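You operate a simulated robot arm through the tools that you are given. There is no shell and no other tool.

You are at the controls of a simulated robot arm. One attempt, no reset.

## Task
Take the red cover off journal one and stand it in the red cart's slot.
Fine: both bolts out with the black socket wrench, wrench back first; the free slot beside the blue end cap; chock stays in. Set down upright: black socket wrench.

It is judged by the outcome, as a careful person would: the job done as asked, and still so three seconds after it is handed in. It fails if anything else is knocked over, pushed out of place, dropped, spilled or broken. Lids that push on must go on centred and level and be pressed home; caps that screw on are set level and turned clockwise until they are tight.

## Robot
A 7-joint arm with a two-finger parallel gripper, fixed in place. Base frame: the origin is on the floor under the middle of its stand, x ahead of it, y to its left, z up. Lengths are in mm, angles in degrees, forces in N, time in s.
It reaches about 1479 mm from its shoulder. Its first joint turns from -166.0 to 166.0 degrees. Payload 4.4 kg.
Tool frame: the origin (TCP) lies between the finger pads and is the grasp point; the fingertips stand 23 mm ahead of it; z points along the fingers, y is the line along which they close. The gripper opens to 94 mm. The fingers are 38 mm wide and 10 mm thick; the gripper's body (54 by 96 mm) begins 39 mm behind the TCP.
Orientation is told as [roll, pitch, yaw] about the base's x, y, z axes, in that order, counted from this pose: with the fingers straight down and closing along the base's y, the tool's x points along the base's -x, its y along +y and its z along -z.

## Interface
- The arm moves only by the tool jog_arm. Its argument "deltas" is a list of rows, each a list of 7 numbers: the shift along the base's x, y, z in mm, then the turn, a rotation vector about the base's x, y, z in degrees, then the finger opening in mm, from 0 to 94. In form: [[dx, dy, dz, ax, ay, az, fingers], ...]. A call has 1 to 20 rows; each row is the pose to reach, as a shift and turn from the pose commanded when the call began. Rows are played at 5 a second. More than 50 mm and 8.6 degrees between two rows, or a gripper value outside its range, and nothing of the call is played. A pose out of reach is approached as far as the arm can. The call stops where the force on the tool passes 40 N (or 10 N more than at its start, if that is more) or the arm is blocked; 0.2 s more then pass. The fingers move at their own pace (about 72 mm/s each) and stop on an object; they squeeze with about 32 N. The grip force told is the motor's: it shows also when the fingers shut on nothing. Time passes only in rows, and 0.2 s behind the last, so rows that repeat a pose let the fingers close. It gives the time, the measured TCP pose, the force on the tool (base axes), the opening and the grip force at its end, in the units of the frame above (readings bear some noise), with the torque about the TCP (base axes, N m) and any sound that the robot's microphone picked up.
- Cameras (640 x 400 px; columns grow to the right, rows downward): "scene" is fixed at [398.3, -650.5, 1690.3]; the picture's right is [0.76, -0.65, 0.00], its down [-0.52, -0.62, -0.59] and it looks along [0.38, 0.45, -0.81] (base axes); focal length 214 px, centre (320, 200). "wrist" rides on the gripper at [86, 16, -75] in the tool frame; the picture's right is [-0.18, 0.98, 0.00], its down [-0.58, -0.11, -0.81] and it looks along [-0.79, -0.15, 0.59] (tool axes); focal length 243 px, centre (320, 200). There is no depth. A picture from a camera that has moved, and an enlarged one, comes with that camera's place and axes in the base frame and with its lens.
- camera(camera): a new picture of that camera. No time passes.
- enlarge(camera, box): a new picture of the part [left, top, right, bottom] of that camera's present view, enlarged. No time passes.
- finish_job(): hands the job in; it is judged then, once.

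Places have to be worked out from the pictures, the camera data and where the tool is seen. Open the gripper and draw the arm clear of the work before you hand the job in, unless the task says otherwise.

The tools are called by a JSON object that holds its "op" and its "data". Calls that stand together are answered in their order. jog_arm: Moves the arm, as the interface text tells. Its arguments: {"type":"object","properties":{"deltas":{"type":"array","items":{"type":"array","items":{"type":"number"}}}},"required":["deltas"]} The other tools are called the same way: camera (camera) takes a picture; enlarge (camera, box) takes an enlarged picture of a part of a camera's view; finish_job () hands the job in.

At the start:

```text
t: 0.0
tcp_pos: [549.9, 261.5, 1341.0]
tool_rot: [0.1, -0.1, 0.1]
contact_force: [-0.4, -0.7, -0.5]
wrist_torque: [0.0, -0.03, 0.03]
finger_gap: 94.1
grasp_force: 0.1
```

scene: 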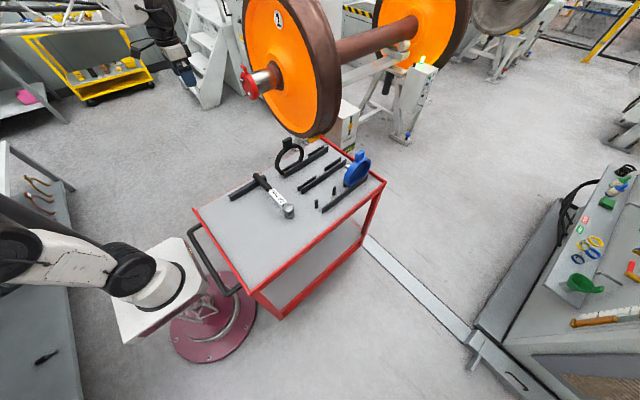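
wrist: 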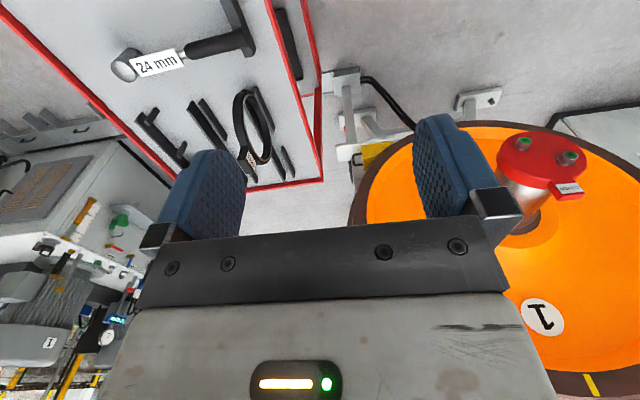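

I start by looking closer at the cart, the journal and the cover before any movement.

{"op": "enlarge", "data": {"camera": "scene", "box": [180, 120, 400, 260]}}

{"op": "enlarge", "data": {"camera": "scene", "box": [220, 20, 360, 120]}}

{"op": "enlarge", "data": {"camera": "wrist", "box": [90, 0, 330, 190]}}

{"op": "enlarge", "data": {"camera": "wrist", "box": [460, 110, 620, 240]}}

```text
2.86 times, centred on (290, 190) of scene
camera zoom: at [398.3, -650.5, 1690.3], right [0.76, -0.65, 0.0], down [-0.52, -0.62, -0.59], along [0.38, 0.45, -0.81], focal length 613 px, centre (406, 229)
```

zoom: 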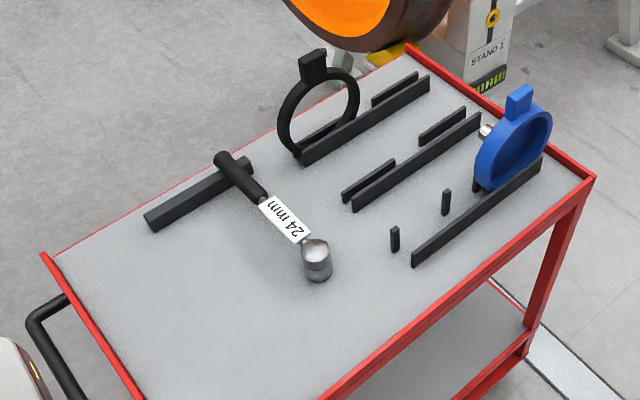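

```text
4.00 times, centred on (290, 70) of scene
camera zoom: at [398.3, -650.5, 1690.3], right [0.76, -0.65, 0.0], down [-0.52, -0.62, -0.59], along [0.38, 0.45, -0.81], focal length 858 px, centre (440, 720)
```

zoom: 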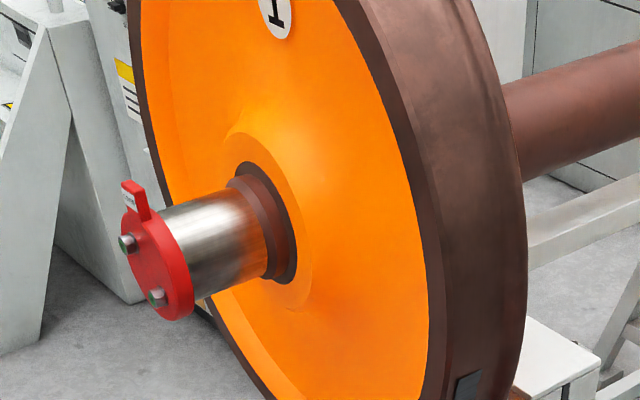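

```text
2.11 times, centred on (210, 95) of wrist
camera zoom: at [463.1, 274.9, 1412.9], right [0.18, 0.98, 0.0], down [0.58, -0.11, 0.81], along [0.79, -0.15, -0.59], focal length 511 px, centre (552, 421)
```

zoom: 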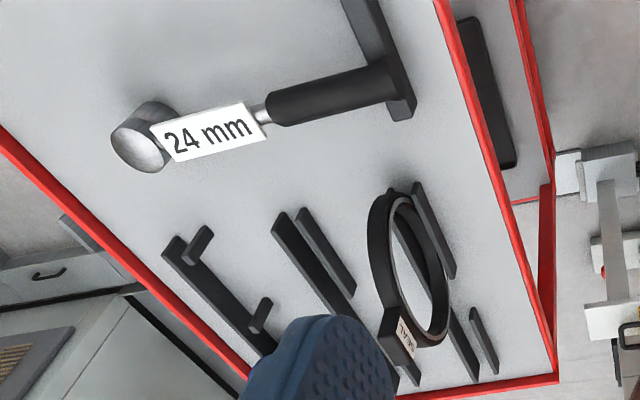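

```text
3.08 times, centred on (540, 175) of wrist
camera zoom: at [463.1, 274.9, 1412.9], right [0.18, 0.98, 0.0], down [0.58, -0.11, 0.81], along [0.79, -0.15, -0.59], focal length 746 px, centre (-357, 277)
```

zoom: 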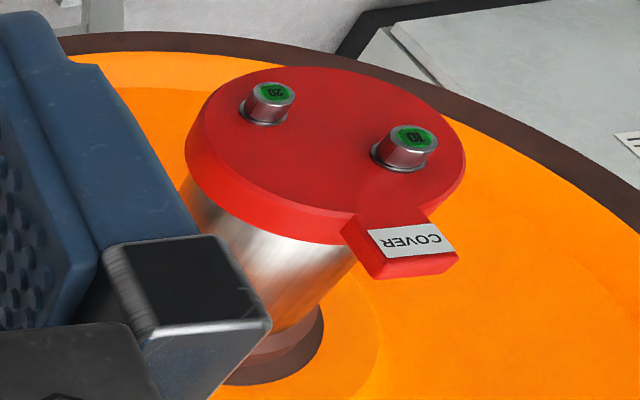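

The wrench lies along y at about x=630 with its socket near y=-164. I zoom in further on the wrench, the slots, and the bolt heads.

{"op": "enlarge", "data": {"camera": "wrist", "box": [100, 0, 270, 106]}}

{"op": "enlarge", "data": {"camera": "scene", "box": [220, 160, 310, 225]}}

{"op": "enlarge", "data": {"camera": "scene", "box": [270, 130, 390, 215]}}

{"op": "enlarge", "data": {"camera": "wrist", "box": [495, 125, 595, 205]}}

```text
3.76 times, centred on (185, 53) of wrist
camera zoom: at [463.1, 274.9, 1412.9], right [0.18, 0.98, 0.0], down [0.58, -0.11, 0.81], along [0.79, -0.15, -0.59], focal length 913 px, centre (828, 753)
```

zoom: 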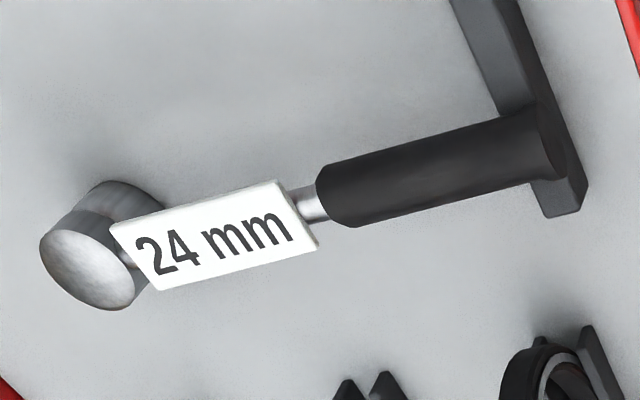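

```text
6.15 times, centred on (265, 192) of scene
camera zoom: at [398.3, -650.5, 1690.3], right [0.76, -0.65, 0.0], down [-0.52, -0.62, -0.59], along [0.38, 0.45, -0.81], focal length 1320 px, centre (658, 246)
```

zoom: 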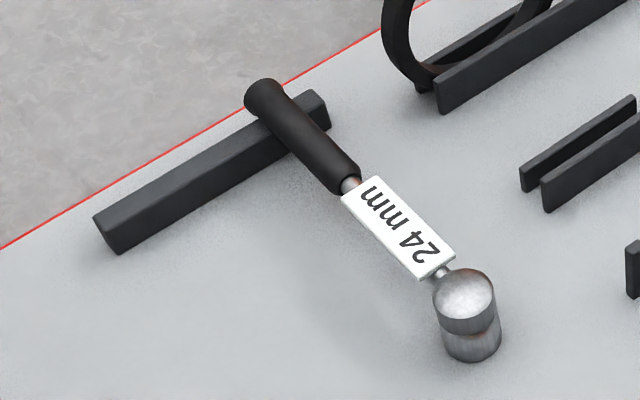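

```text
4.71 times, centred on (330, 172) of scene
camera zoom: at [398.3, -650.5, 1690.3], right [0.76, -0.65, 0.0], down [-0.52, -0.62, -0.59], along [0.38, 0.45, -0.81], focal length 1009 px, centre (273, 329)
```

zoom: 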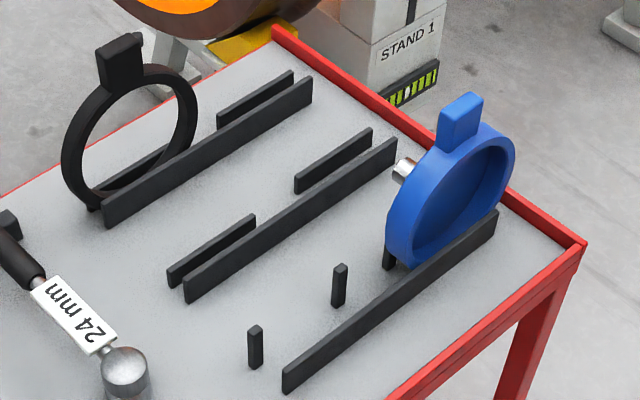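

```text
5.00 times, centred on (545, 165) of wrist
camera zoom: at [463.1, 274.9, 1412.9], right [0.18, 0.98, 0.0], down [0.58, -0.11, 0.81], along [0.79, -0.15, -0.59], focal length 1213 px, centre (-805, 375)
```

zoom: 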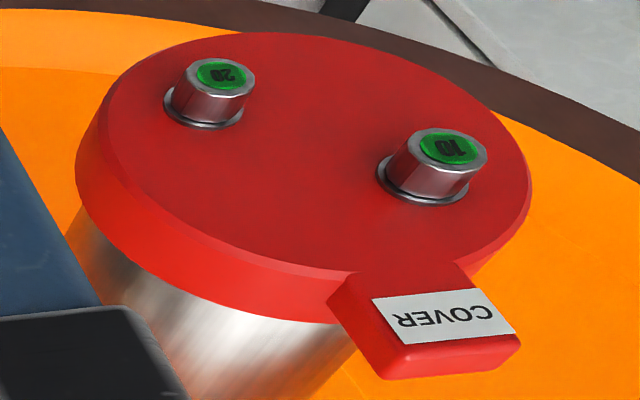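

The wrench stands on its socket (opening down) with the handle on the rest bar along y; the journal axis runs along +x with the cover face toward -x near (949,699,1020). I shift the arm sideways for a view over the cart.

{"op": "jog_arm", "data": {"deltas": [[0, -40, 0, 0, 0, 0, 94], [0, -80, 0, 0, 0, 0, 94], [0, -120, 0, 0, 0, 0, 94], [0, -160, 0, 0, 0, 0, 94], [0, -200, 0, 0, 0, 0, 94], [0, -240, 0, 0, 0, 0, 94], [0, -280, 0, 0, 0, 0, 94], [0, -310, 0, 0, 0, 0, 94], [0, -310, 0, 0, 0, 0, 94]]}}

{"op": "camera", "data": {"camera": "wrist"}}

{"op": "enlarge", "data": {"camera": "wrist", "box": [190, 0, 450, 160]}}

```text
t: 2.0
tcp_pos: [550.4, -51.5, 1339.6]
tool_rot: [0.1, -0.1, 0.1]
contact_force: [-0.3, 0.2, 0.5]
wrist_torque: [0.01, -0.02, 0.0]
finger_gap: 94.4
grasp_force: 0.1
```

```text
taken
camera wrist: at [463.7, -35.8, 1413.5], right [0.18, 0.98, 0.0], down [0.58, -0.11, 0.81], along [0.79, -0.15, -0.59], focal length 243 px, centre (320, 200)
```

wrist: 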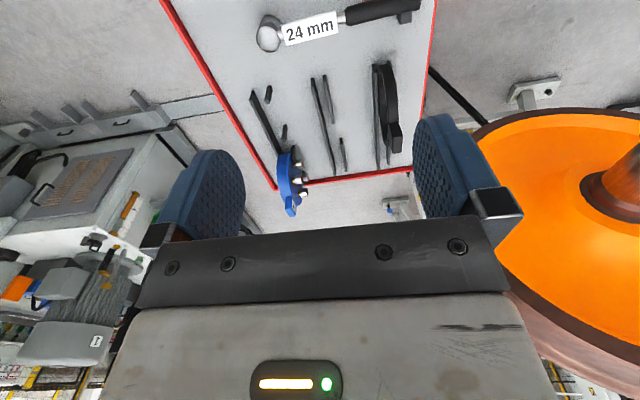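

```text
2.46 times, centred on (320, 80) of wrist
camera zoom: at [463.7, -35.8, 1413.5], right [0.18, 0.98, 0.0], down [0.58, -0.11, 0.81], along [0.79, -0.15, -0.59], focal length 597 px, centre (320, 495)
```

zoom: 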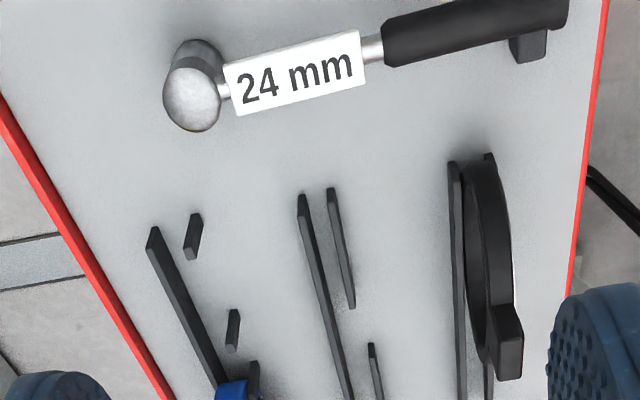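

Row C (the outermost row, y≈-247) holds the blue end cap at its far seat, and the near seat beside it has two posts and looks free. I move closer for measuring it.

{"op": "jog_arm", "data": {"deltas": [[25, -26, -23, 0, 0, 0, 94], [50, -52, -46, 0, 0, 0, 94], [75, -78, -69, 0, 0, 0, 94], [100, -104, -92, 0, 0, 0, 94], [125, -130, -115, 0, 0, 0, 94], [155, -158, -140, 0, 0, 0, 94], [155, -158, -140, 0, 0, 0, 94]]}}

{"op": "camera", "data": {"camera": "wrist"}}

{"op": "enlarge", "data": {"camera": "wrist", "box": [220, 0, 440, 140]}}

```text
t: 3.6
tcp_pos: [702.6, -205.4, 1201.2]
tool_rot: [0.1, -0.2, 0.0]
contact_force: [0.5, -0.1, -0.1]
wrist_torque: [0.0, 0.04, -0.01]
finger_gap: 93.9
grasp_force: 0.0
```

```text
taken
camera wrist: at [616.8, -190.9, 1273.3], right [0.18, 0.98, 0.0], down [0.58, -0.11, 0.81], along [0.79, -0.15, -0.59], focal length 243 px, centre (320, 200)
```

wrist: 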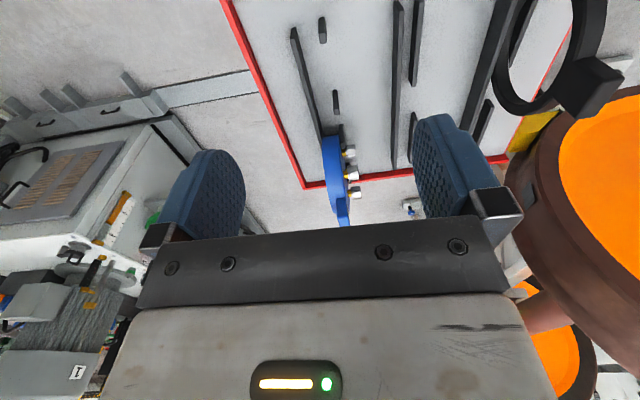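

```text
2.86 times, centred on (330, 70) of wrist
camera zoom: at [616.8, -190.9, 1273.3], right [0.18, 0.98, 0.0], down [0.58, -0.11, 0.81], along [0.79, -0.15, -0.59], focal length 693 px, centre (291, 571)
```

zoom: 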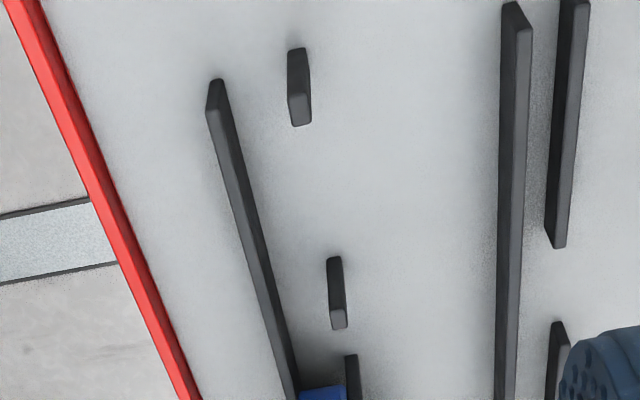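

The near seat of row C (two posts at x≈745/860, y≈-209; bar at y≈-257, table at z≈849) is free. Now I swing over to look at the cover squarely, tilting the tool so the wrist camera looks ahead along +x.

{"op": "jog_arm", "data": {"deltas": [[-15, 45, 0, 0, 0, 0, 94], [-30, 90, 0, 0, 0, 0, 94], [-45, 135, 0, 0, 0, 0, 94], [-60, 180, 0, 0, 0, 0, 94], [-75, 225, 0, 0, -5, 0, 94], [-90, 270, -10, 0, -10, 0, 94], [-105, 315, -20, 0, -15, 0, 94], [-120, 360, -30, 0, -20, 0, 94], [-120, 405, -40, 0, -25, 0, 94], [-120, 450, -50, 0, -30, 0, 94], [-120, 495, -60, 0, -35, 0, 94], [-120, 540, -70, 0, -40, 0, 94], [-120, 585, -80, 0, -45, 0, 94], [-120, 630, -90, 0, -45, 0, 94], [-110, 675, -100, 0, -45, 0, 94], [-90, 720, -105, 0, -45, 0, 94], [-70, 765, -110, 0, -45, 0, 94], [-50, 810, -110, 0, -45, 0, 94], [-30, 855, -110, 0, -45, 0, 94], [-5, 885, -110, 0, -45, 0, 94]]}}

{"op": "camera", "data": {"camera": "wrist"}}

{"op": "camera", "data": {"camera": "scene"}}

```text
t: 7.8
tcp_pos: [699.6, 677.7, 1092.1]
tool_rot: [0.1, -45.1, 0.0]
contact_force: [-0.1, 0.0, -0.5]
wrist_torque: [0.01, 0.01, -0.02]
finger_gap: 93.8
grasp_force: 0.1
```

```text
taken
camera wrist: at [586.2, 693.0, 1081.7], right [0.13, 0.98, 0.13], down [-0.16, -0.11, 0.98], along [0.98, -0.15, 0.14], focal length 243 px, centre (320, 200)
```

wrist: 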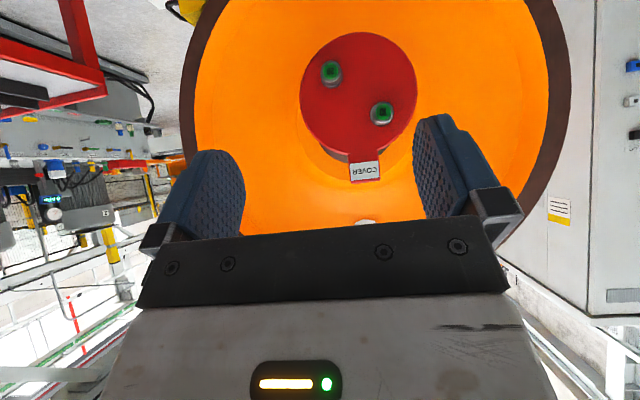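

```text
taken
```

scene: 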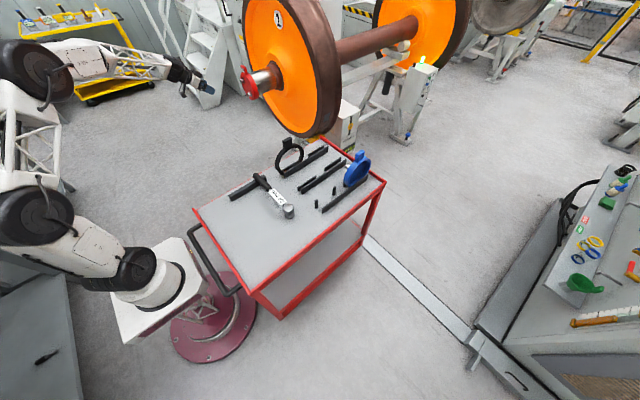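

The camera now looks nearly straight at the cover face. I enlarge it to read the bolts.

{"op": "enlarge", "data": {"camera": "wrist", "box": [280, 20, 440, 190]}}

{"op": "enlarge", "data": {"camera": "wrist", "box": [300, 40, 410, 140]}}

```text
2.35 times, centred on (360, 105) of wrist
camera zoom: at [586.2, 693.0, 1081.7], right [0.13, 0.98, 0.13], down [-0.16, -0.11, 0.98], along [0.98, -0.15, 0.14], focal length 571 px, centre (226, 424)
```

zoom: 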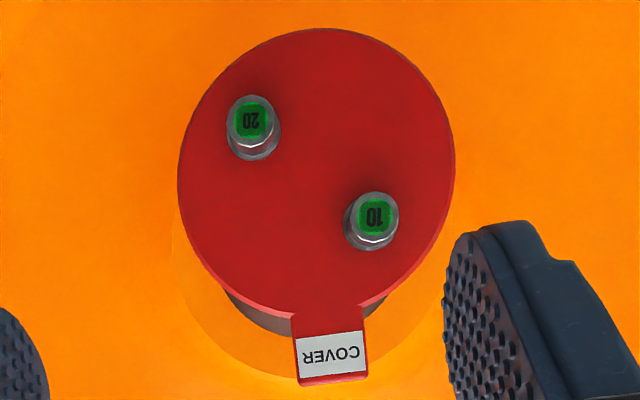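

```text
4.00 times, centred on (355, 90) of wrist
camera zoom: at [586.2, 693.0, 1081.7], right [0.13, 0.98, 0.13], down [-0.16, -0.11, 0.98], along [0.98, -0.15, 0.14], focal length 970 px, centre (180, 640)
```

zoom: 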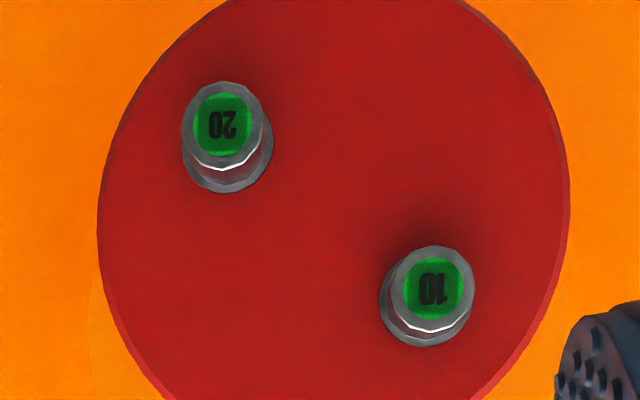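

Triangulating both wrist views puts the bolt heads' fronts at about (918, 738.5, 1027) for "10" and (918.5, 678, 965.5) for "20", with the cover centre near (935, 709, 996), radius ~79. Next I go back to the wrench, levelling the tool first.

{"op": "jog_arm", "data": {"deltas": [[-25, -40, 5, 0, 5, 0, 94], [-50, -80, 10, 0, 10, 0, 94], [-75, -120, 20, 0, 15, 0, 94], [-100, -160, 30, 0, 20, 0, 94], [-110, -200, 40, 0, 25, 0, 94], [-120, -245, 50, 0, 30, 0, 94], [-125, -290, 60, 0, 35, 0, 94], [-125, -335, 70, 0, 40, 0, 94], [-125, -380, 80, 0, 45, 0, 94], [-120, -425, 80, 0, 45, 0, 94], [-110, -470, 80, 0, 45, 0, 94], [-100, -515, 80, 0, 45, 0, 94], [-90, -560, 80, 0, 45, 0, 94], [-80, -605, 80, 0, 45, 0, 94], [-70, -650, 80, 0, 45, 0, 94], [-70, -667, 70, 0, 45, 0, 94], [-70, -667, 70, 0, 45, 0, 94]]}}

{"op": "jog_arm", "data": {"deltas": [[0, 0, -5, 0, 0, -8, 94], [0, 0, -10, 0, 0, -16, 94], [0, 0, -15, 0, 0, -24, 94], [0, 0, -20, 0, 0, -32, 94], [0, 0, -25, 0, 0, -40, 94], [0, 0, -30, 0, 0, -48, 94], [0, 0, -40, 0, 0, -56, 94], [0, 0, -50, 0, 0, -64, 94], [0, 0, -60, 0, 0, -72, 94], [0, 0, -75, 0, 0, -80, 94], [0, 0, -90, 0, 0, -88, 94], [0, 0, -100, 0, 0, -90, 94], [0, 0, -100, 0, 0, -90, 94]]}}

{"op": "camera", "data": {"camera": "wrist"}}

{"op": "camera", "data": {"camera": "scene"}}

```text
t: 11.4
tcp_pos: [629.0, 8.8, 1160.0]
tool_rot: [0.1, -0.1, 0.0]
contact_force: [-0.5, 0.1, -0.2]
wrist_torque: [0.02, -0.02, -0.03]
finger_gap: 94.4
grasp_force: 0.0
```

```text
t: 14.2
tcp_pos: [628.9, 9.8, 1060.6]
tool_rot: [0.1, -0.1, -90.1]
contact_force: [-1.0, 0.9, 0.5]
wrist_torque: [0.02, 0.01, -0.02]
finger_gap: 94.1
grasp_force: 0.1
```

```text
taken
camera wrist: at [645.1, 95.4, 1132.9], right [0.98, -0.19, 0.0], down [-0.11, -0.58, 0.81], along [-0.15, -0.79, -0.59], focal length 243 px, centre (320, 200)
```

wrist: 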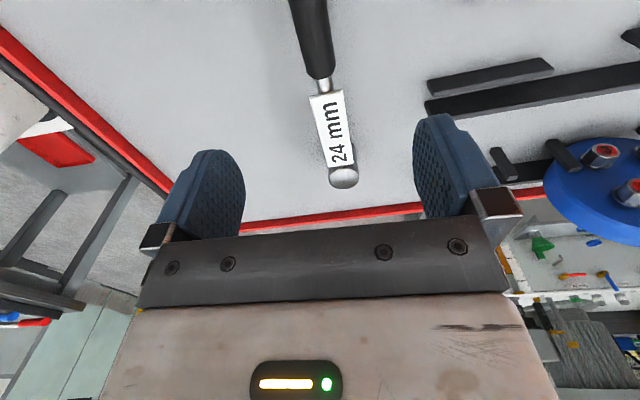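

```text
taken
```

scene: 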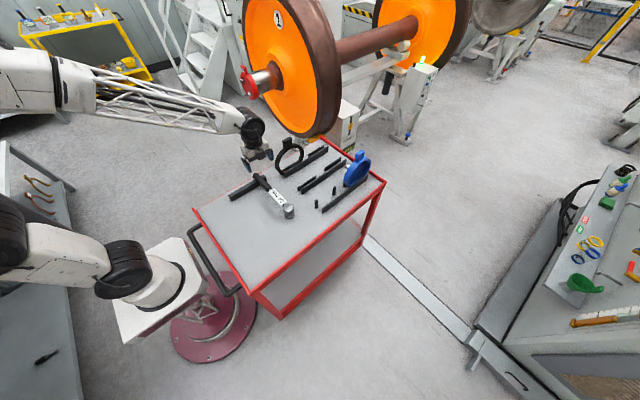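

The wrench now shows end-on between the fingers. I enlarge to measure it.

{"op": "enlarge", "data": {"camera": "wrist", "box": [250, 0, 420, 200]}}

{"op": "enlarge", "data": {"camera": "scene", "box": [220, 165, 310, 225]}}

{"op": "enlarge", "data": {"camera": "wrist", "box": [410, 40, 640, 200]}}

```text
2.00 times, centred on (335, 100) of wrist
camera zoom: at [645.1, 95.4, 1132.9], right [0.98, -0.19, 0.0], down [-0.11, -0.58, 0.81], along [-0.15, -0.79, -0.59], focal length 485 px, centre (290, 400)
```

zoom: 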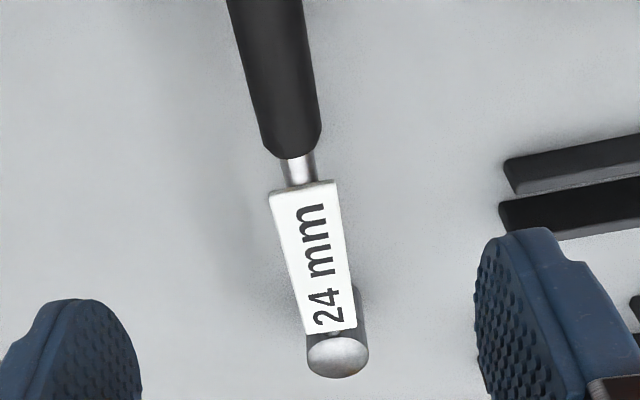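

```text
6.67 times, centred on (265, 195) of scene
camera zoom: at [398.3, -650.5, 1690.3], right [0.76, -0.65, 0.0], down [-0.52, -0.62, -0.59], along [0.38, 0.45, -0.81], focal length 1430 px, centre (687, 233)
```

zoom: 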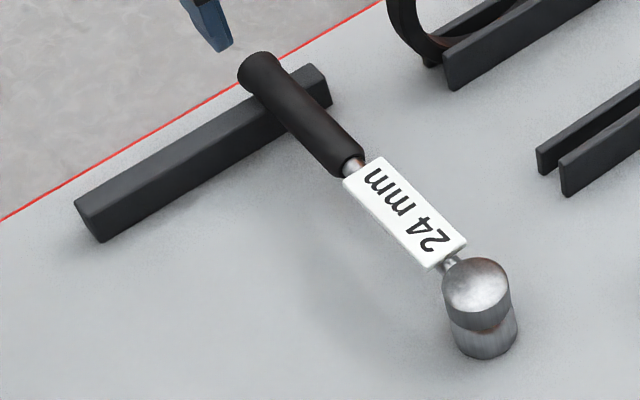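

```text
2.50 times, centred on (525, 120) of wrist
camera zoom: at [645.1, 95.4, 1132.9], right [0.98, -0.19, 0.0], down [-0.11, -0.58, 0.81], along [-0.15, -0.79, -0.59], focal length 606 px, centre (-192, 400)
```

zoom: 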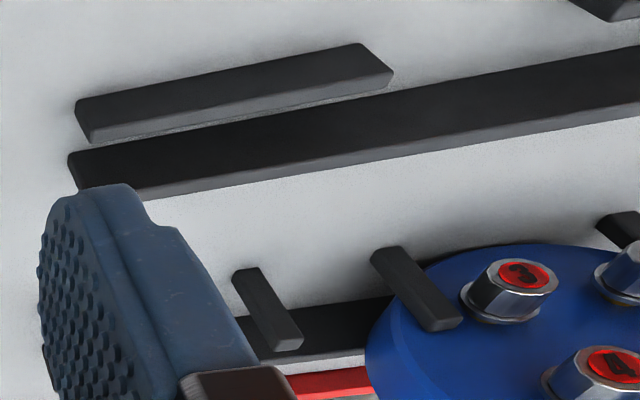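

The wrench is about 42 mm across the drive head at (630.6,-165.7), top z≈902, handle axis z≈890, yawed roughly 1.5° so the handle is near x≈626 at y≈20. I descend around the handle (clear of the rest bar at y≈78+), fingers open, and look again before closing.

{"op": "jog_arm", "data": {"deltas": [[-1, 3, -30, 0, 0, 0.5, 94], [-2, 6, -60, 0, 0, 1, 94], [-3, 9, -90, 0, 0, 1.5, 94], [-4, 12, -120, 0, 0, 1.5, 94], [-4, 12, -145, 0, 0, 1.5, 94], [-4, 12, -167, 0, 0, 1.5, 94], [-4, 12, -167, 0, 0, 1.5, 94]]}}

{"op": "camera", "data": {"camera": "wrist"}}

{"op": "enlarge", "data": {"camera": "scene", "box": [200, 130, 320, 230]}}

```text
t: 15.8
tcp_pos: [624.5, 21.5, 891.9]
tool_rot: [0.1, 0.0, -88.6]
contact_force: [-0.3, -0.3, -0.3]
wrist_torque: [-0.04, 0.01, 0.0]
finger_gap: 94.1
grasp_force: 0.0
```

```text
taken
camera wrist: at [639.5, 107.7, 964.7], right [0.99, -0.16, 0.0], down [-0.09, -0.58, 0.81], along [-0.13, -0.8, -0.59], focal length 243 px, centre (320, 200)
```

wrist: 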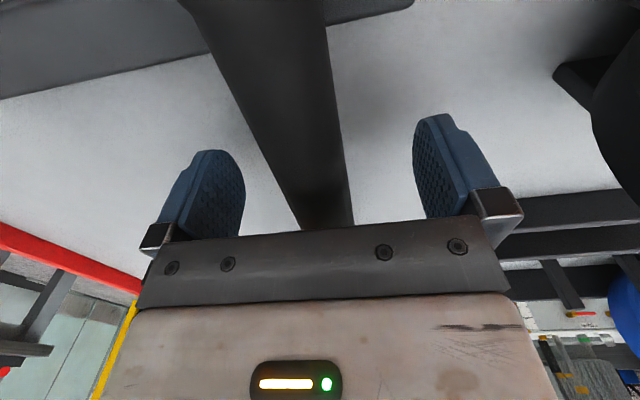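

```text
4.00 times, centred on (260, 180) of scene
camera zoom: at [398.3, -650.5, 1690.3], right [0.76, -0.65, 0.0], down [-0.52, -0.62, -0.59], along [0.38, 0.45, -0.81], focal length 858 px, centre (560, 280)
```

zoom: 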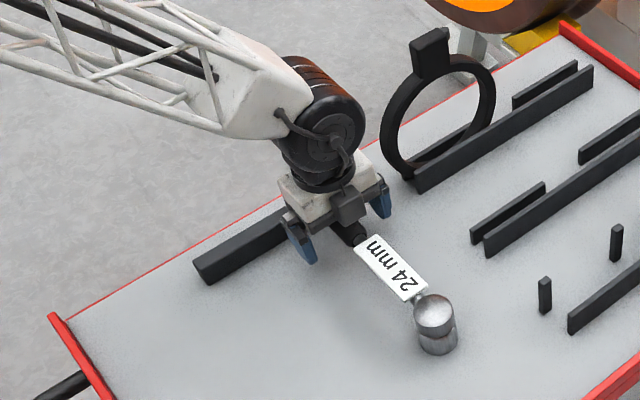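

The fingers straddle the handle with clearance on both sides and the rest bar is clear. I close on the handle in steps.

{"op": "jog_arm", "data": {"deltas": [[0, 0, 0, 0, 0, 0, 70], [0, 0, 0, 0, 0, 0, 50], [0, 0, 0, 0, 0, 0, 38], [0, 0, 0, 0, 0, 0, 30], [0, 0, 0, 0, 0, 0, 22], [0, 0, 0, 0, 0, 0, 10], [0, 0, 0, 0, 0, 0, 5], [0, 0, 0, 0, 0, 0, 5], [0, 0, 0, 0, 0, 0, 5]]}}

{"op": "camera", "data": {"camera": "wrist"}}

{"op": "enlarge", "data": {"camera": "scene", "box": [200, 130, 320, 230]}}

```text
t: 17.8
tcp_pos: [624.8, 22.0, 892.6]
tool_rot: [0.0, -0.1, -88.4]
contact_force: [0.7, 0.5, 3.0]
wrist_torque: [-0.15, 0.0, -0.65]
finger_gap: 28.1
grasp_force: 32.6
```

```text
taken
camera wrist: at [639.6, 107.6, 965.1], right [0.99, -0.16, 0.0], down [-0.1, -0.58, 0.81], along [-0.13, -0.8, -0.59], focal length 243 px, centre (320, 200)
```

wrist: 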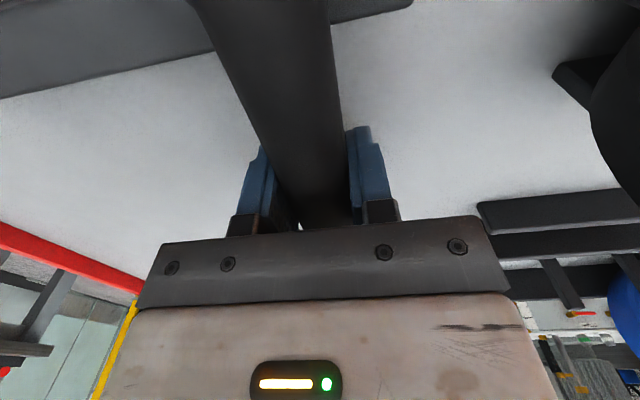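

```text
4.00 times, centred on (260, 180) of scene
camera zoom: at [398.3, -650.5, 1690.3], right [0.76, -0.65, 0.0], down [-0.52, -0.62, -0.59], along [0.38, 0.45, -0.81], focal length 858 px, centre (560, 280)
```

zoom: 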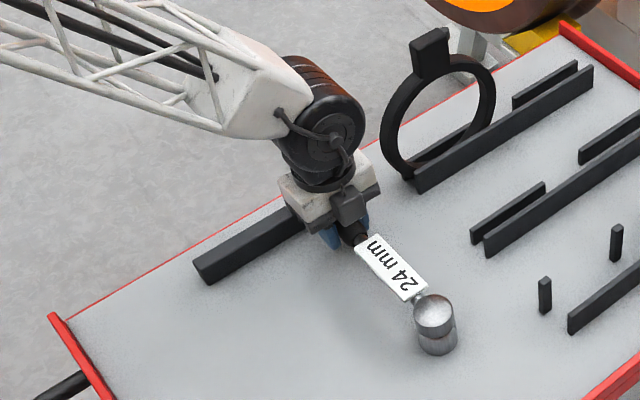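

The grip holds at 28 mm with 32 N. I lift 15 mm and check whether the wrench stays level in the fingers.

{"op": "jog_arm", "data": {"deltas": [[0, 0, 3, 0, 0, 0, 5], [0, 0, 6, 0, 0, 0, 5], [0, 0, 10, 0, 0, 0, 5], [0, 0, 15, 0, 0, 0, 5], [0, 0, 15, 0, 0, 0, 5], [0, 0, 15, 0, 0, 0, 5]]}}

{"op": "enlarge", "data": {"camera": "scene", "box": [220, 150, 310, 220]}}

```text
t: 19.2
tcp_pos: [626.1, 20.5, 907.6]
tool_rot: [0.1, -0.2, -88.6]
contact_force: [-2.7, 0.5, -3.4]
wrist_torque: [0.23, 0.1, -0.49]
finger_gap: 27.8
grasp_force: 32.0
```

```text
5.71 times, centred on (265, 185) of scene
camera zoom: at [398.3, -650.5, 1690.3], right [0.76, -0.65, 0.0], down [-0.52, -0.62, -0.59], along [0.38, 0.45, -0.81], focal length 1226 px, centre (634, 286)
```

zoom: 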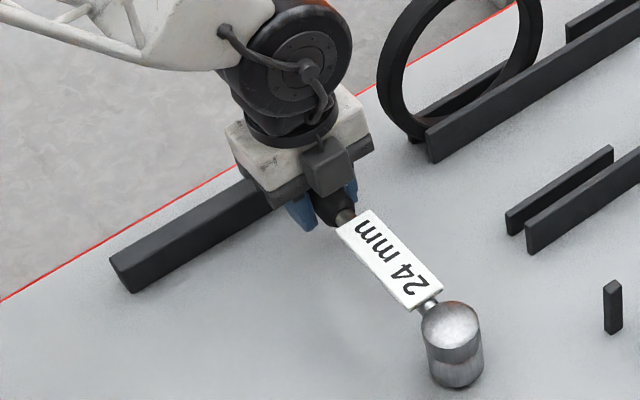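

The head seems to have risen a little less than the grip, with a small residual torque. I lift further to be clearly free of the table and re-check.

{"op": "jog_arm", "data": {"deltas": [[0, 0, 10, 0, 0, 0, 5], [0, 0, 20, 0, 0, 0, 5], [0, 0, 30, 0, 0, 0, 5], [0, 0, 45, 0, 0, 0, 5], [0, 0, 60, 0, 0, 0, 5], [0, 0, 60, 0, 0, 0, 5], [0, 0, 60, 0, 0, 0, 5]]}}

{"op": "enlarge", "data": {"camera": "scene", "box": [220, 140, 310, 210]}}

{"op": "camera", "data": {"camera": "wrist"}}

```text
t: 20.8
tcp_pos: [625.9, 21.5, 967.9]
tool_rot: [0.1, -0.1, -88.5]
contact_force: [-1.7, -0.3, -3.3]
wrist_torque: [0.25, 0.11, -0.48]
finger_gap: 27.9
grasp_force: 32.2
```

```text
5.71 times, centred on (265, 175) of scene
camera zoom: at [398.3, -650.5, 1690.3], right [0.76, -0.65, 0.0], down [-0.52, -0.62, -0.59], along [0.38, 0.45, -0.81], focal length 1226 px, centre (634, 343)
```

zoom: 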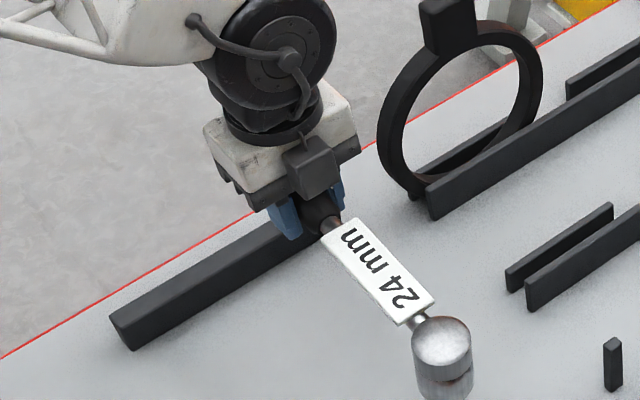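

```text
taken
camera wrist: at [640.5, 108.6, 1041.0], right [0.99, -0.16, 0.0], down [-0.09, -0.58, 0.81], along [-0.13, -0.8, -0.59], focal length 243 px, centre (320, 200)
```

wrist: 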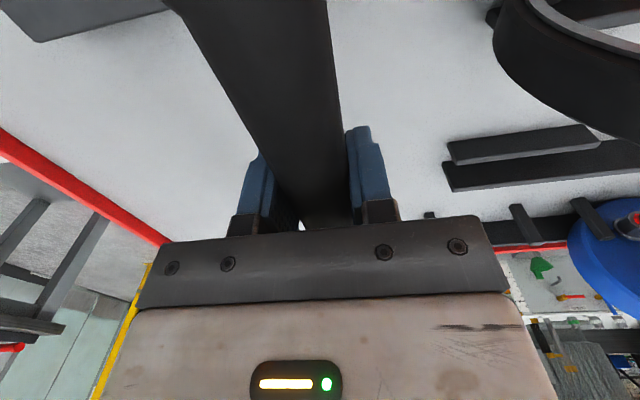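

The wrench weighs about 0.34 kg, hangs level and is rigid in the grip. I now carry it up and over to the journal side while pitching the tool so the socket points along +x, with the handle direction toward +y.

{"op": "jog_arm", "data": {"deltas": [[-6, 44, 20, 0, -3, 0, 5], [-12, 88, 40, 0, -8, 0, 5], [-18, 132, 60, 0, -13, 0, 5], [-24, 176, 80, 0, -18, 0, 5], [-30, 220, 100, 0, -23, 0, 5], [-30, 265, 110, 0, -28, 0, 5], [-30, 310, 115, 0, -33, 0, 5], [-30, 355, 115, 0, -38, 0, 5], [-30, 400, 115, 0, -43, 0, 5], [-30, 445, 115, 0, -48, 0, 5], [-25, 490, 115, 0, -53, 0, 5], [-20, 535, 110, 0, -58, 0, 5], [-15, 580, 105, 0, -63, 0, 5], [-5, 625, 100, 0, -68, 0, 5], [5, 670, 95, 0, -73, 0, 5], [15, 715, 90, 0, -78, 0, 5], [25, 760, 85, 0, -82, 0, 5], [35, 805, 80, 0, -86, 0, 5], [45, 850, 70, 0, -90, 0, 5], [55, 895, 60, 0, -90, 0, 5]]}}

{"op": "camera", "data": {"camera": "scene"}}

{"op": "camera", "data": {"camera": "wrist"}}

```text
t: 25.2
tcp_pos: [688.2, 915.2, 1264.3]
tool_rot: [86.3, -4.9, -89.5]
contact_force: [-1.2, -1.5, 5.7]
wrist_torque: [0.48, 0.63, 0.01]
finger_gap: 28.0
grasp_force: 31.9
out of reach, approached as far as the arm can: row 12, 13, 14, 15, 16, 17, 18, 19, 20
stopped in row 20: the arm was blocked; the commanded pose is now the measured one
```

```text
taken
```

scene: 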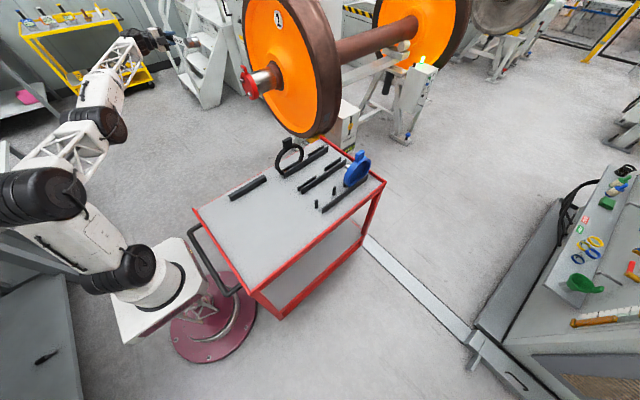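

```text
taken
camera wrist: at [614.1, 1002.7, 1276.2], right [0.06, -0.1, 0.99], down [-0.81, -0.59, -0.01], along [0.59, -0.8, -0.12], focal length 243 px, centre (320, 200)
```

wrist: 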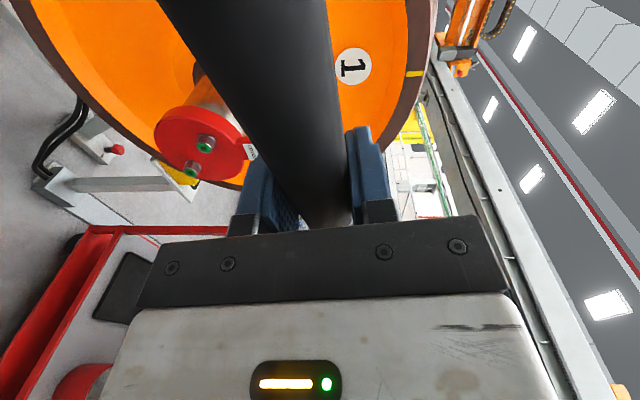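

The d=+y posture runs into a joint limit (arm stopped at z≈1264). I'll use a posture with the handle pointing down instead, which matches the earlier reachable camera pose; first square up the orientation while moving back in y.

{"op": "jog_arm", "data": {"deltas": [[0, -40, 0, 0, -1, 0, 5], [0, -80, 0, 0, -2, -0.1, 5], [0, -120, 0, 0, -3, -0.2, 5], [0, -160, 0, 0, -3.7, -0.3, 5], [0, -160, 0, 0, -3.7, -0.3, 5]]}}

```text
t: 26.4
tcp_pos: [698.9, 770.5, 1263.6]
tool_rot: [88.6, -6.8, -89.9]
contact_force: [0.6, -0.6, -5.2]
wrist_torque: [0.52, 0.14, -0.01]
finger_gap: 27.8
grasp_force: 32.1
out of reach, approached as far as the arm can: row 2, 3, 4, 5
```

Still at a limit in this orientation. I rotate the handle direction from +y toward straight down (about -x), which should bring the wrist back toward its neutral range.

{"op": "jog_arm", "data": {"deltas": [[0, 0, 0, -5, 0, 0, 5], [0, 0, 0, -10, 0, 0, 5], [0, 0, 0, -15, 0, 0, 5], [0, 0, -5, -20, 0, 0, 5], [0, 0, -10, -25, 0, 0, 5], [0, 0, -15, -30, 0, 0, 5], [0, 0, -20, -35, 0, 0, 5], [0, 0, -25, -40, 0, 0, 5], [0, 0, -30, -45, 0, 0, 5], [0, 0, -35, -50, 0, 0, 5], [0, 0, -40, -55, 0, 0, 5], [0, 0, -50, -60, 0, 0, 5], [0, 0, -60, -65, 0, 0, 5], [0, 0, -70, -70, 0, 0, 5], [0, 0, -80, -75, 0, 0, 5], [0, 0, -90, -80, 0, 0, 5], [0, 0, -100, -85.1, 0, 0, 5], [0, 0, -100, -85.1, 0, 0, 5]]}}

{"op": "camera", "data": {"camera": "scene"}}

{"op": "camera", "data": {"camera": "wrist"}}

```text
t: 30.2
tcp_pos: [698.4, 771.7, 1164.2]
tool_rot: [-96.4, -89.1, 96.0]
contact_force: [1.0, 1.0, -3.8]
wrist_torque: [-0.01, 0.04, 0.01]
finger_gap: 27.8
grasp_force: 31.9
```

```text
taken
```

scene: 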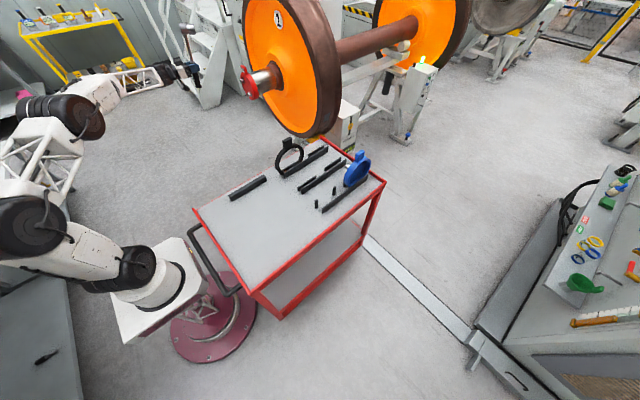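

```text
taken
camera wrist: at [624.8, 785.3, 1075.4], right [0.01, 0.99, 0.17], down [-0.81, -0.09, 0.58], along [0.59, -0.14, 0.8], focal length 243 px, centre (320, 200)
```

wrist: 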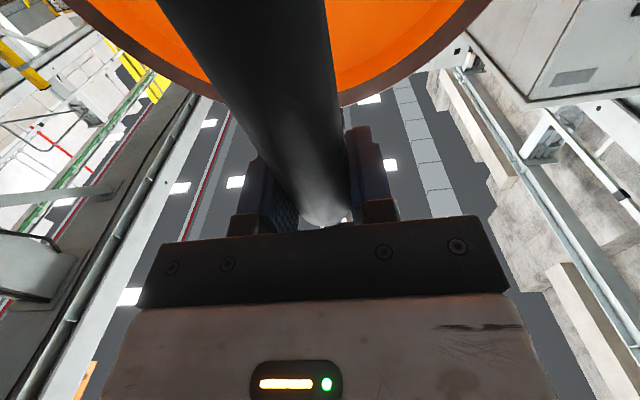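

The arm reached this posture cleanly: tool z along +x, handle pointing straight down (within 1°). I now lower to put the socket at bolt "10" height, then advance to a standoff in front of it.

{"op": "jog_arm", "data": {"deltas": [[5, -4, -46, 0.2, 0, 0.1, 5], [10, -8, -92, 0.4, 0, 0.2, 5], [15, -12, -138, 0.6, 0, 0.3, 5], [20, -16, -184, 0.9, 0, 0.4, 5], [25, -20, -230, 0.9, 0, 0.4, 5], [30, -26, -276, 0.9, 0, 0.4, 5], [40, -31.6, -322, 0.9, 0, 0.4, 5], [70, -31.6, -322, 0.9, 0, 0.4, 5], [100, -31.6, -322, 0.9, 0, 0.4, 5], [125, -31.6, -322, 0.9, 0, 0.4, 5], [145, -31.6, -322, 0.9, 0, 0.4, 5], [145, -31.6, -322, 0.9, 0, 0.4, 5]]}}

{"op": "camera", "data": {"camera": "scene"}}

{"op": "enlarge", "data": {"camera": "scene", "box": [205, 40, 295, 110]}}

{"op": "camera", "data": {"camera": "wrist"}}

```text
t: 32.8
tcp_pos: [843.3, 738.5, 841.9]
tool_rot: [144.3, -90.0, -144.4]
contact_force: [-0.6, 0.5, -7.1]
wrist_torque: [-0.09, 0.13, 0.07]
finger_gap: 28.2
grasp_force: 32.0
```

```text
taken
```

scene: 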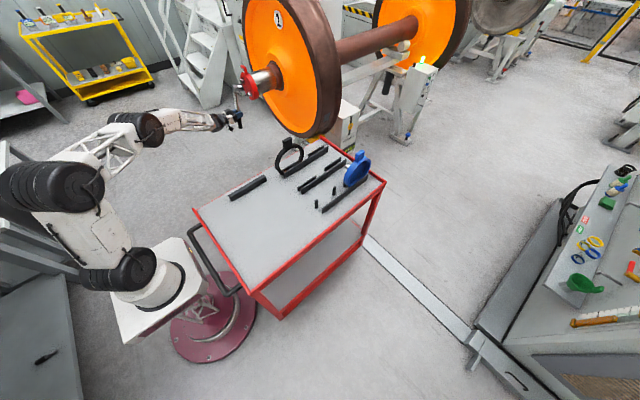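

```text
5.71 times, centred on (250, 75) of scene
camera zoom: at [398.3, -650.5, 1690.3], right [0.76, -0.65, 0.0], down [-0.52, -0.62, -0.59], along [0.38, 0.45, -0.81], focal length 1226 px, centre (720, 914)
```

zoom: 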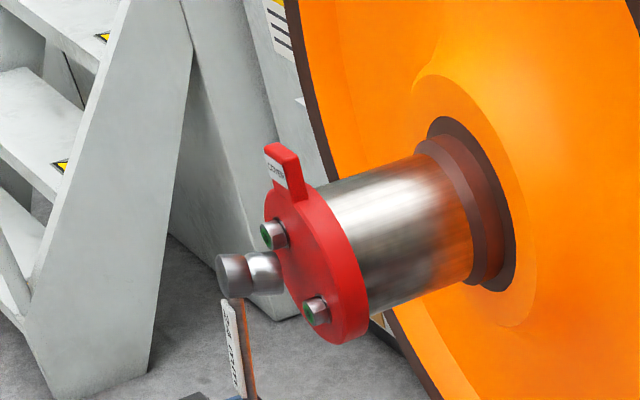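

```text
taken
camera wrist: at [768.9, 754.3, 753.2], right [0.0, 0.98, 0.18], down [-0.81, -0.11, 0.58], along [0.59, -0.15, 0.79], focal length 243 px, centre (320, 200)
```

wrist: 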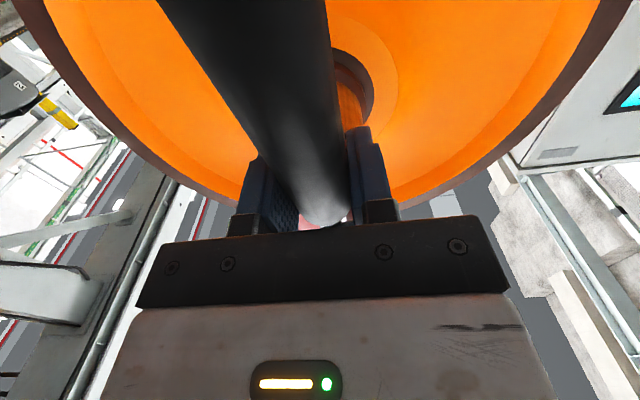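

The socket appears offset from where I expected it relative to bolt "10", so the wrench may have shifted in the grip. I enlarge the scene view to see exactly how the wrench sits.

{"op": "enlarge", "data": {"camera": "scene", "box": [215, 60, 270, 135]}}

{"op": "enlarge", "data": {"camera": "scene", "box": [230, 70, 270, 100]}}

```text
5.33 times, centred on (242, 98) of scene
camera zoom: at [398.3, -650.5, 1690.3], right [0.76, -0.65, 0.0], down [-0.52, -0.62, -0.59], along [0.38, 0.45, -0.81], focal length 1144 px, centre (733, 747)
```

zoom: 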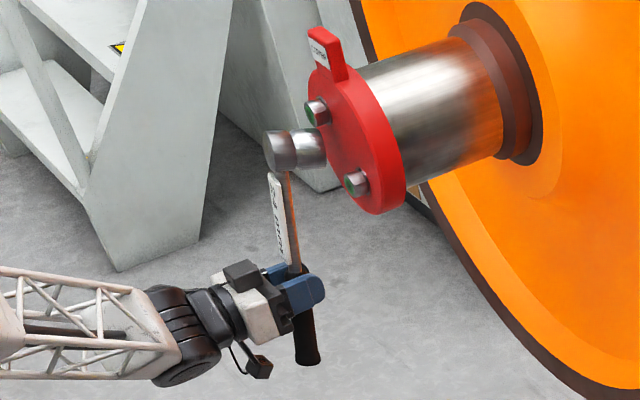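

```text
13.33 times, centred on (250, 85) of scene
camera zoom: at [398.3, -650.5, 1690.3], right [0.76, -0.65, 0.0], down [-0.52, -0.62, -0.59], along [0.38, 0.45, -0.81], focal length 2860 px, centre (1253, 1733)
```

zoom: 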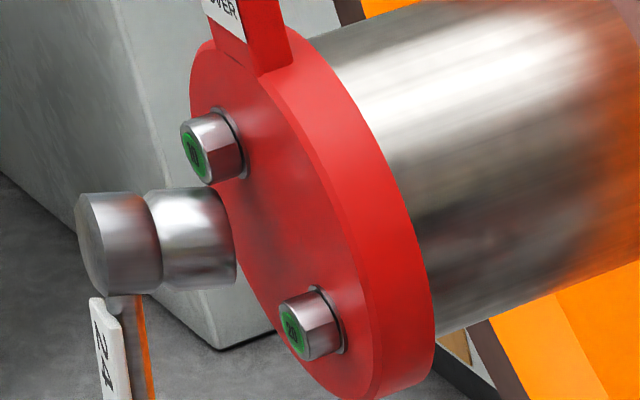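

The wrench has slid about 50 mm along the grip (handle end now lower) and pivoted about 10°. I check whether it is still creeping by waiting a moment and comparing.

{"op": "jog_arm", "data": {"deltas": [[0, 0, 0, 0, 0, 0, 0], [0, 0, 0, 0, 0, 0, 0], [0, 0, 0, 0, 0, 0, 0], [0, 0, 0, 0, 0, 0, 0], [0, 0, 0, 0, 0, 0, 0]]}}

{"op": "enlarge", "data": {"camera": "scene", "box": [215, 60, 270, 135]}}

{"op": "enlarge", "data": {"camera": "scene", "box": [230, 70, 270, 100]}}

{"op": "enlarge", "data": {"camera": "wrist", "box": [200, 0, 440, 240]}}

```text
t: 34.0
tcp_pos: [842.1, 738.7, 840.0]
tool_rot: [137.7, -89.9, -137.9]
contact_force: [-2.4, 0.2, -9.2]
wrist_torque: [0.01, 0.09, 0.02]
finger_gap: 28.2
grasp_force: 32.0
```

```text
5.33 times, centred on (242, 98) of scene
camera zoom: at [398.3, -650.5, 1690.3], right [0.76, -0.65, 0.0], down [-0.52, -0.62, -0.59], along [0.38, 0.45, -0.81], focal length 1144 px, centre (733, 747)
```

zoom: 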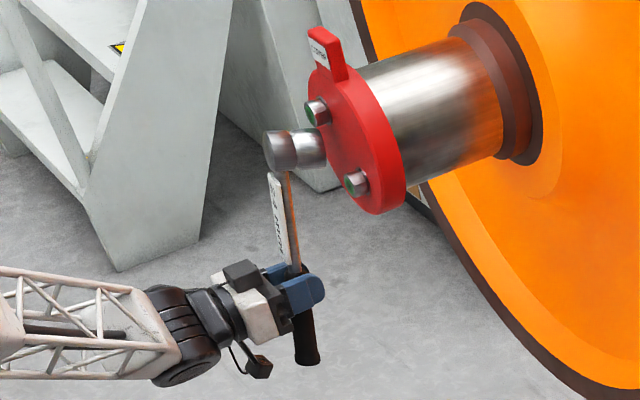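

```text
13.33 times, centred on (250, 85) of scene
camera zoom: at [398.3, -650.5, 1690.3], right [0.76, -0.65, 0.0], down [-0.52, -0.62, -0.59], along [0.38, 0.45, -0.81], focal length 2860 px, centre (1253, 1733)
```

zoom: 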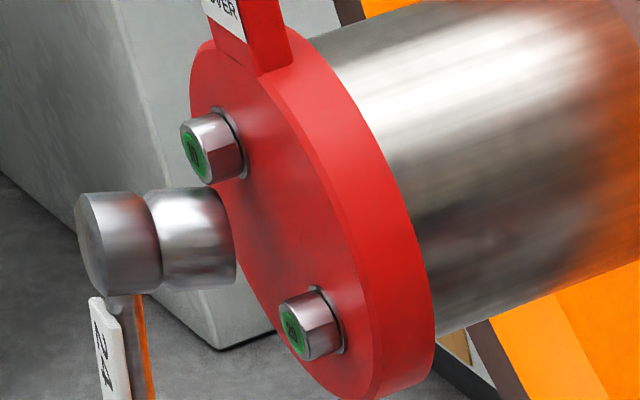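

```text
1.67 times, centred on (320, 120) of wrist
camera zoom: at [768.7, 754.4, 753.4], right [0.0, 0.98, 0.19], down [-0.81, -0.11, 0.58], along [0.59, -0.15, 0.79], focal length 404 px, centre (320, 333)
```

zoom: 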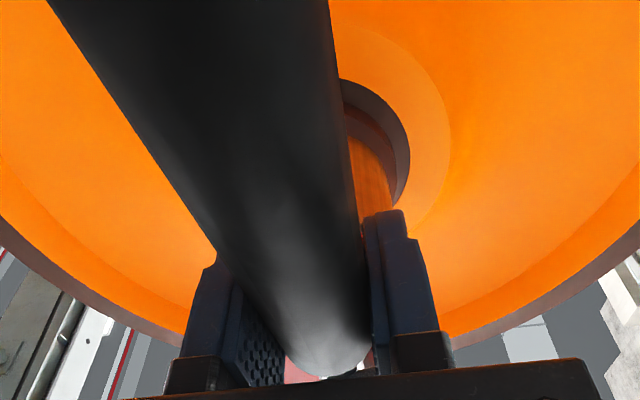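

The wrench is stable now (no creep), slid ~30 mm and pivoted roughly 10° in the fingers; force z reads −9 N, so I back off 40 mm to see whether something is touching and measure again.

{"op": "jog_arm", "data": {"deltas": [[-10, 0, 0, 0, 0, 0, 0], [-25, 0, 0, 0, 0, 0, 0], [-40, 0, 0, 0, 0, 0, 0], [-40, 0, 0, 0, 0, 0, 0], [-40, 0, 0, 0, 0, 0, 0]]}}

{"op": "enlarge", "data": {"camera": "scene", "box": [215, 70, 265, 130]}}

{"op": "enlarge", "data": {"camera": "scene", "box": [225, 70, 265, 100]}}

```text
t: 35.2
tcp_pos: [803.2, 739.0, 842.7]
tool_rot: [137.3, -89.9, -137.5]
contact_force: [-0.2, -0.3, -4.3]
wrist_torque: [-0.02, 0.04, 0.03]
finger_gap: 28.3
grasp_force: 32.2
```

```text
6.67 times, centred on (240, 100) of scene
camera zoom: at [398.3, -650.5, 1690.3], right [0.76, -0.65, 0.0], down [-0.52, -0.62, -0.59], along [0.38, 0.45, -0.81], focal length 1430 px, centre (853, 867)
```

zoom: 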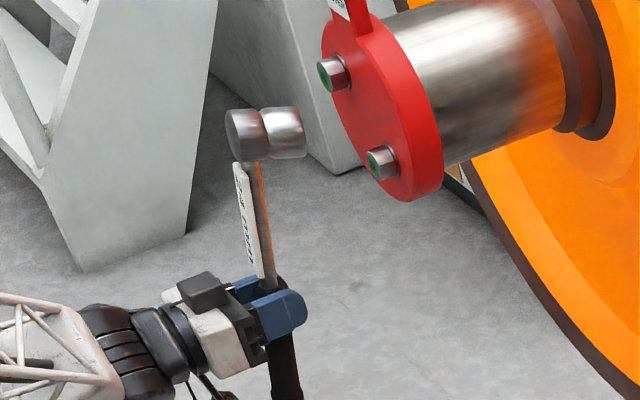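

```text
13.33 times, centred on (245, 85) of scene
camera zoom: at [398.3, -650.5, 1690.3], right [0.76, -0.65, 0.0], down [-0.52, -0.62, -0.59], along [0.38, 0.45, -0.81], focal length 2860 px, centre (1320, 1733)
```

zoom: 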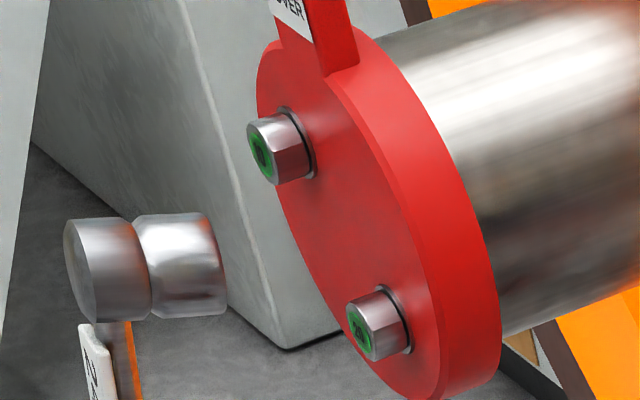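

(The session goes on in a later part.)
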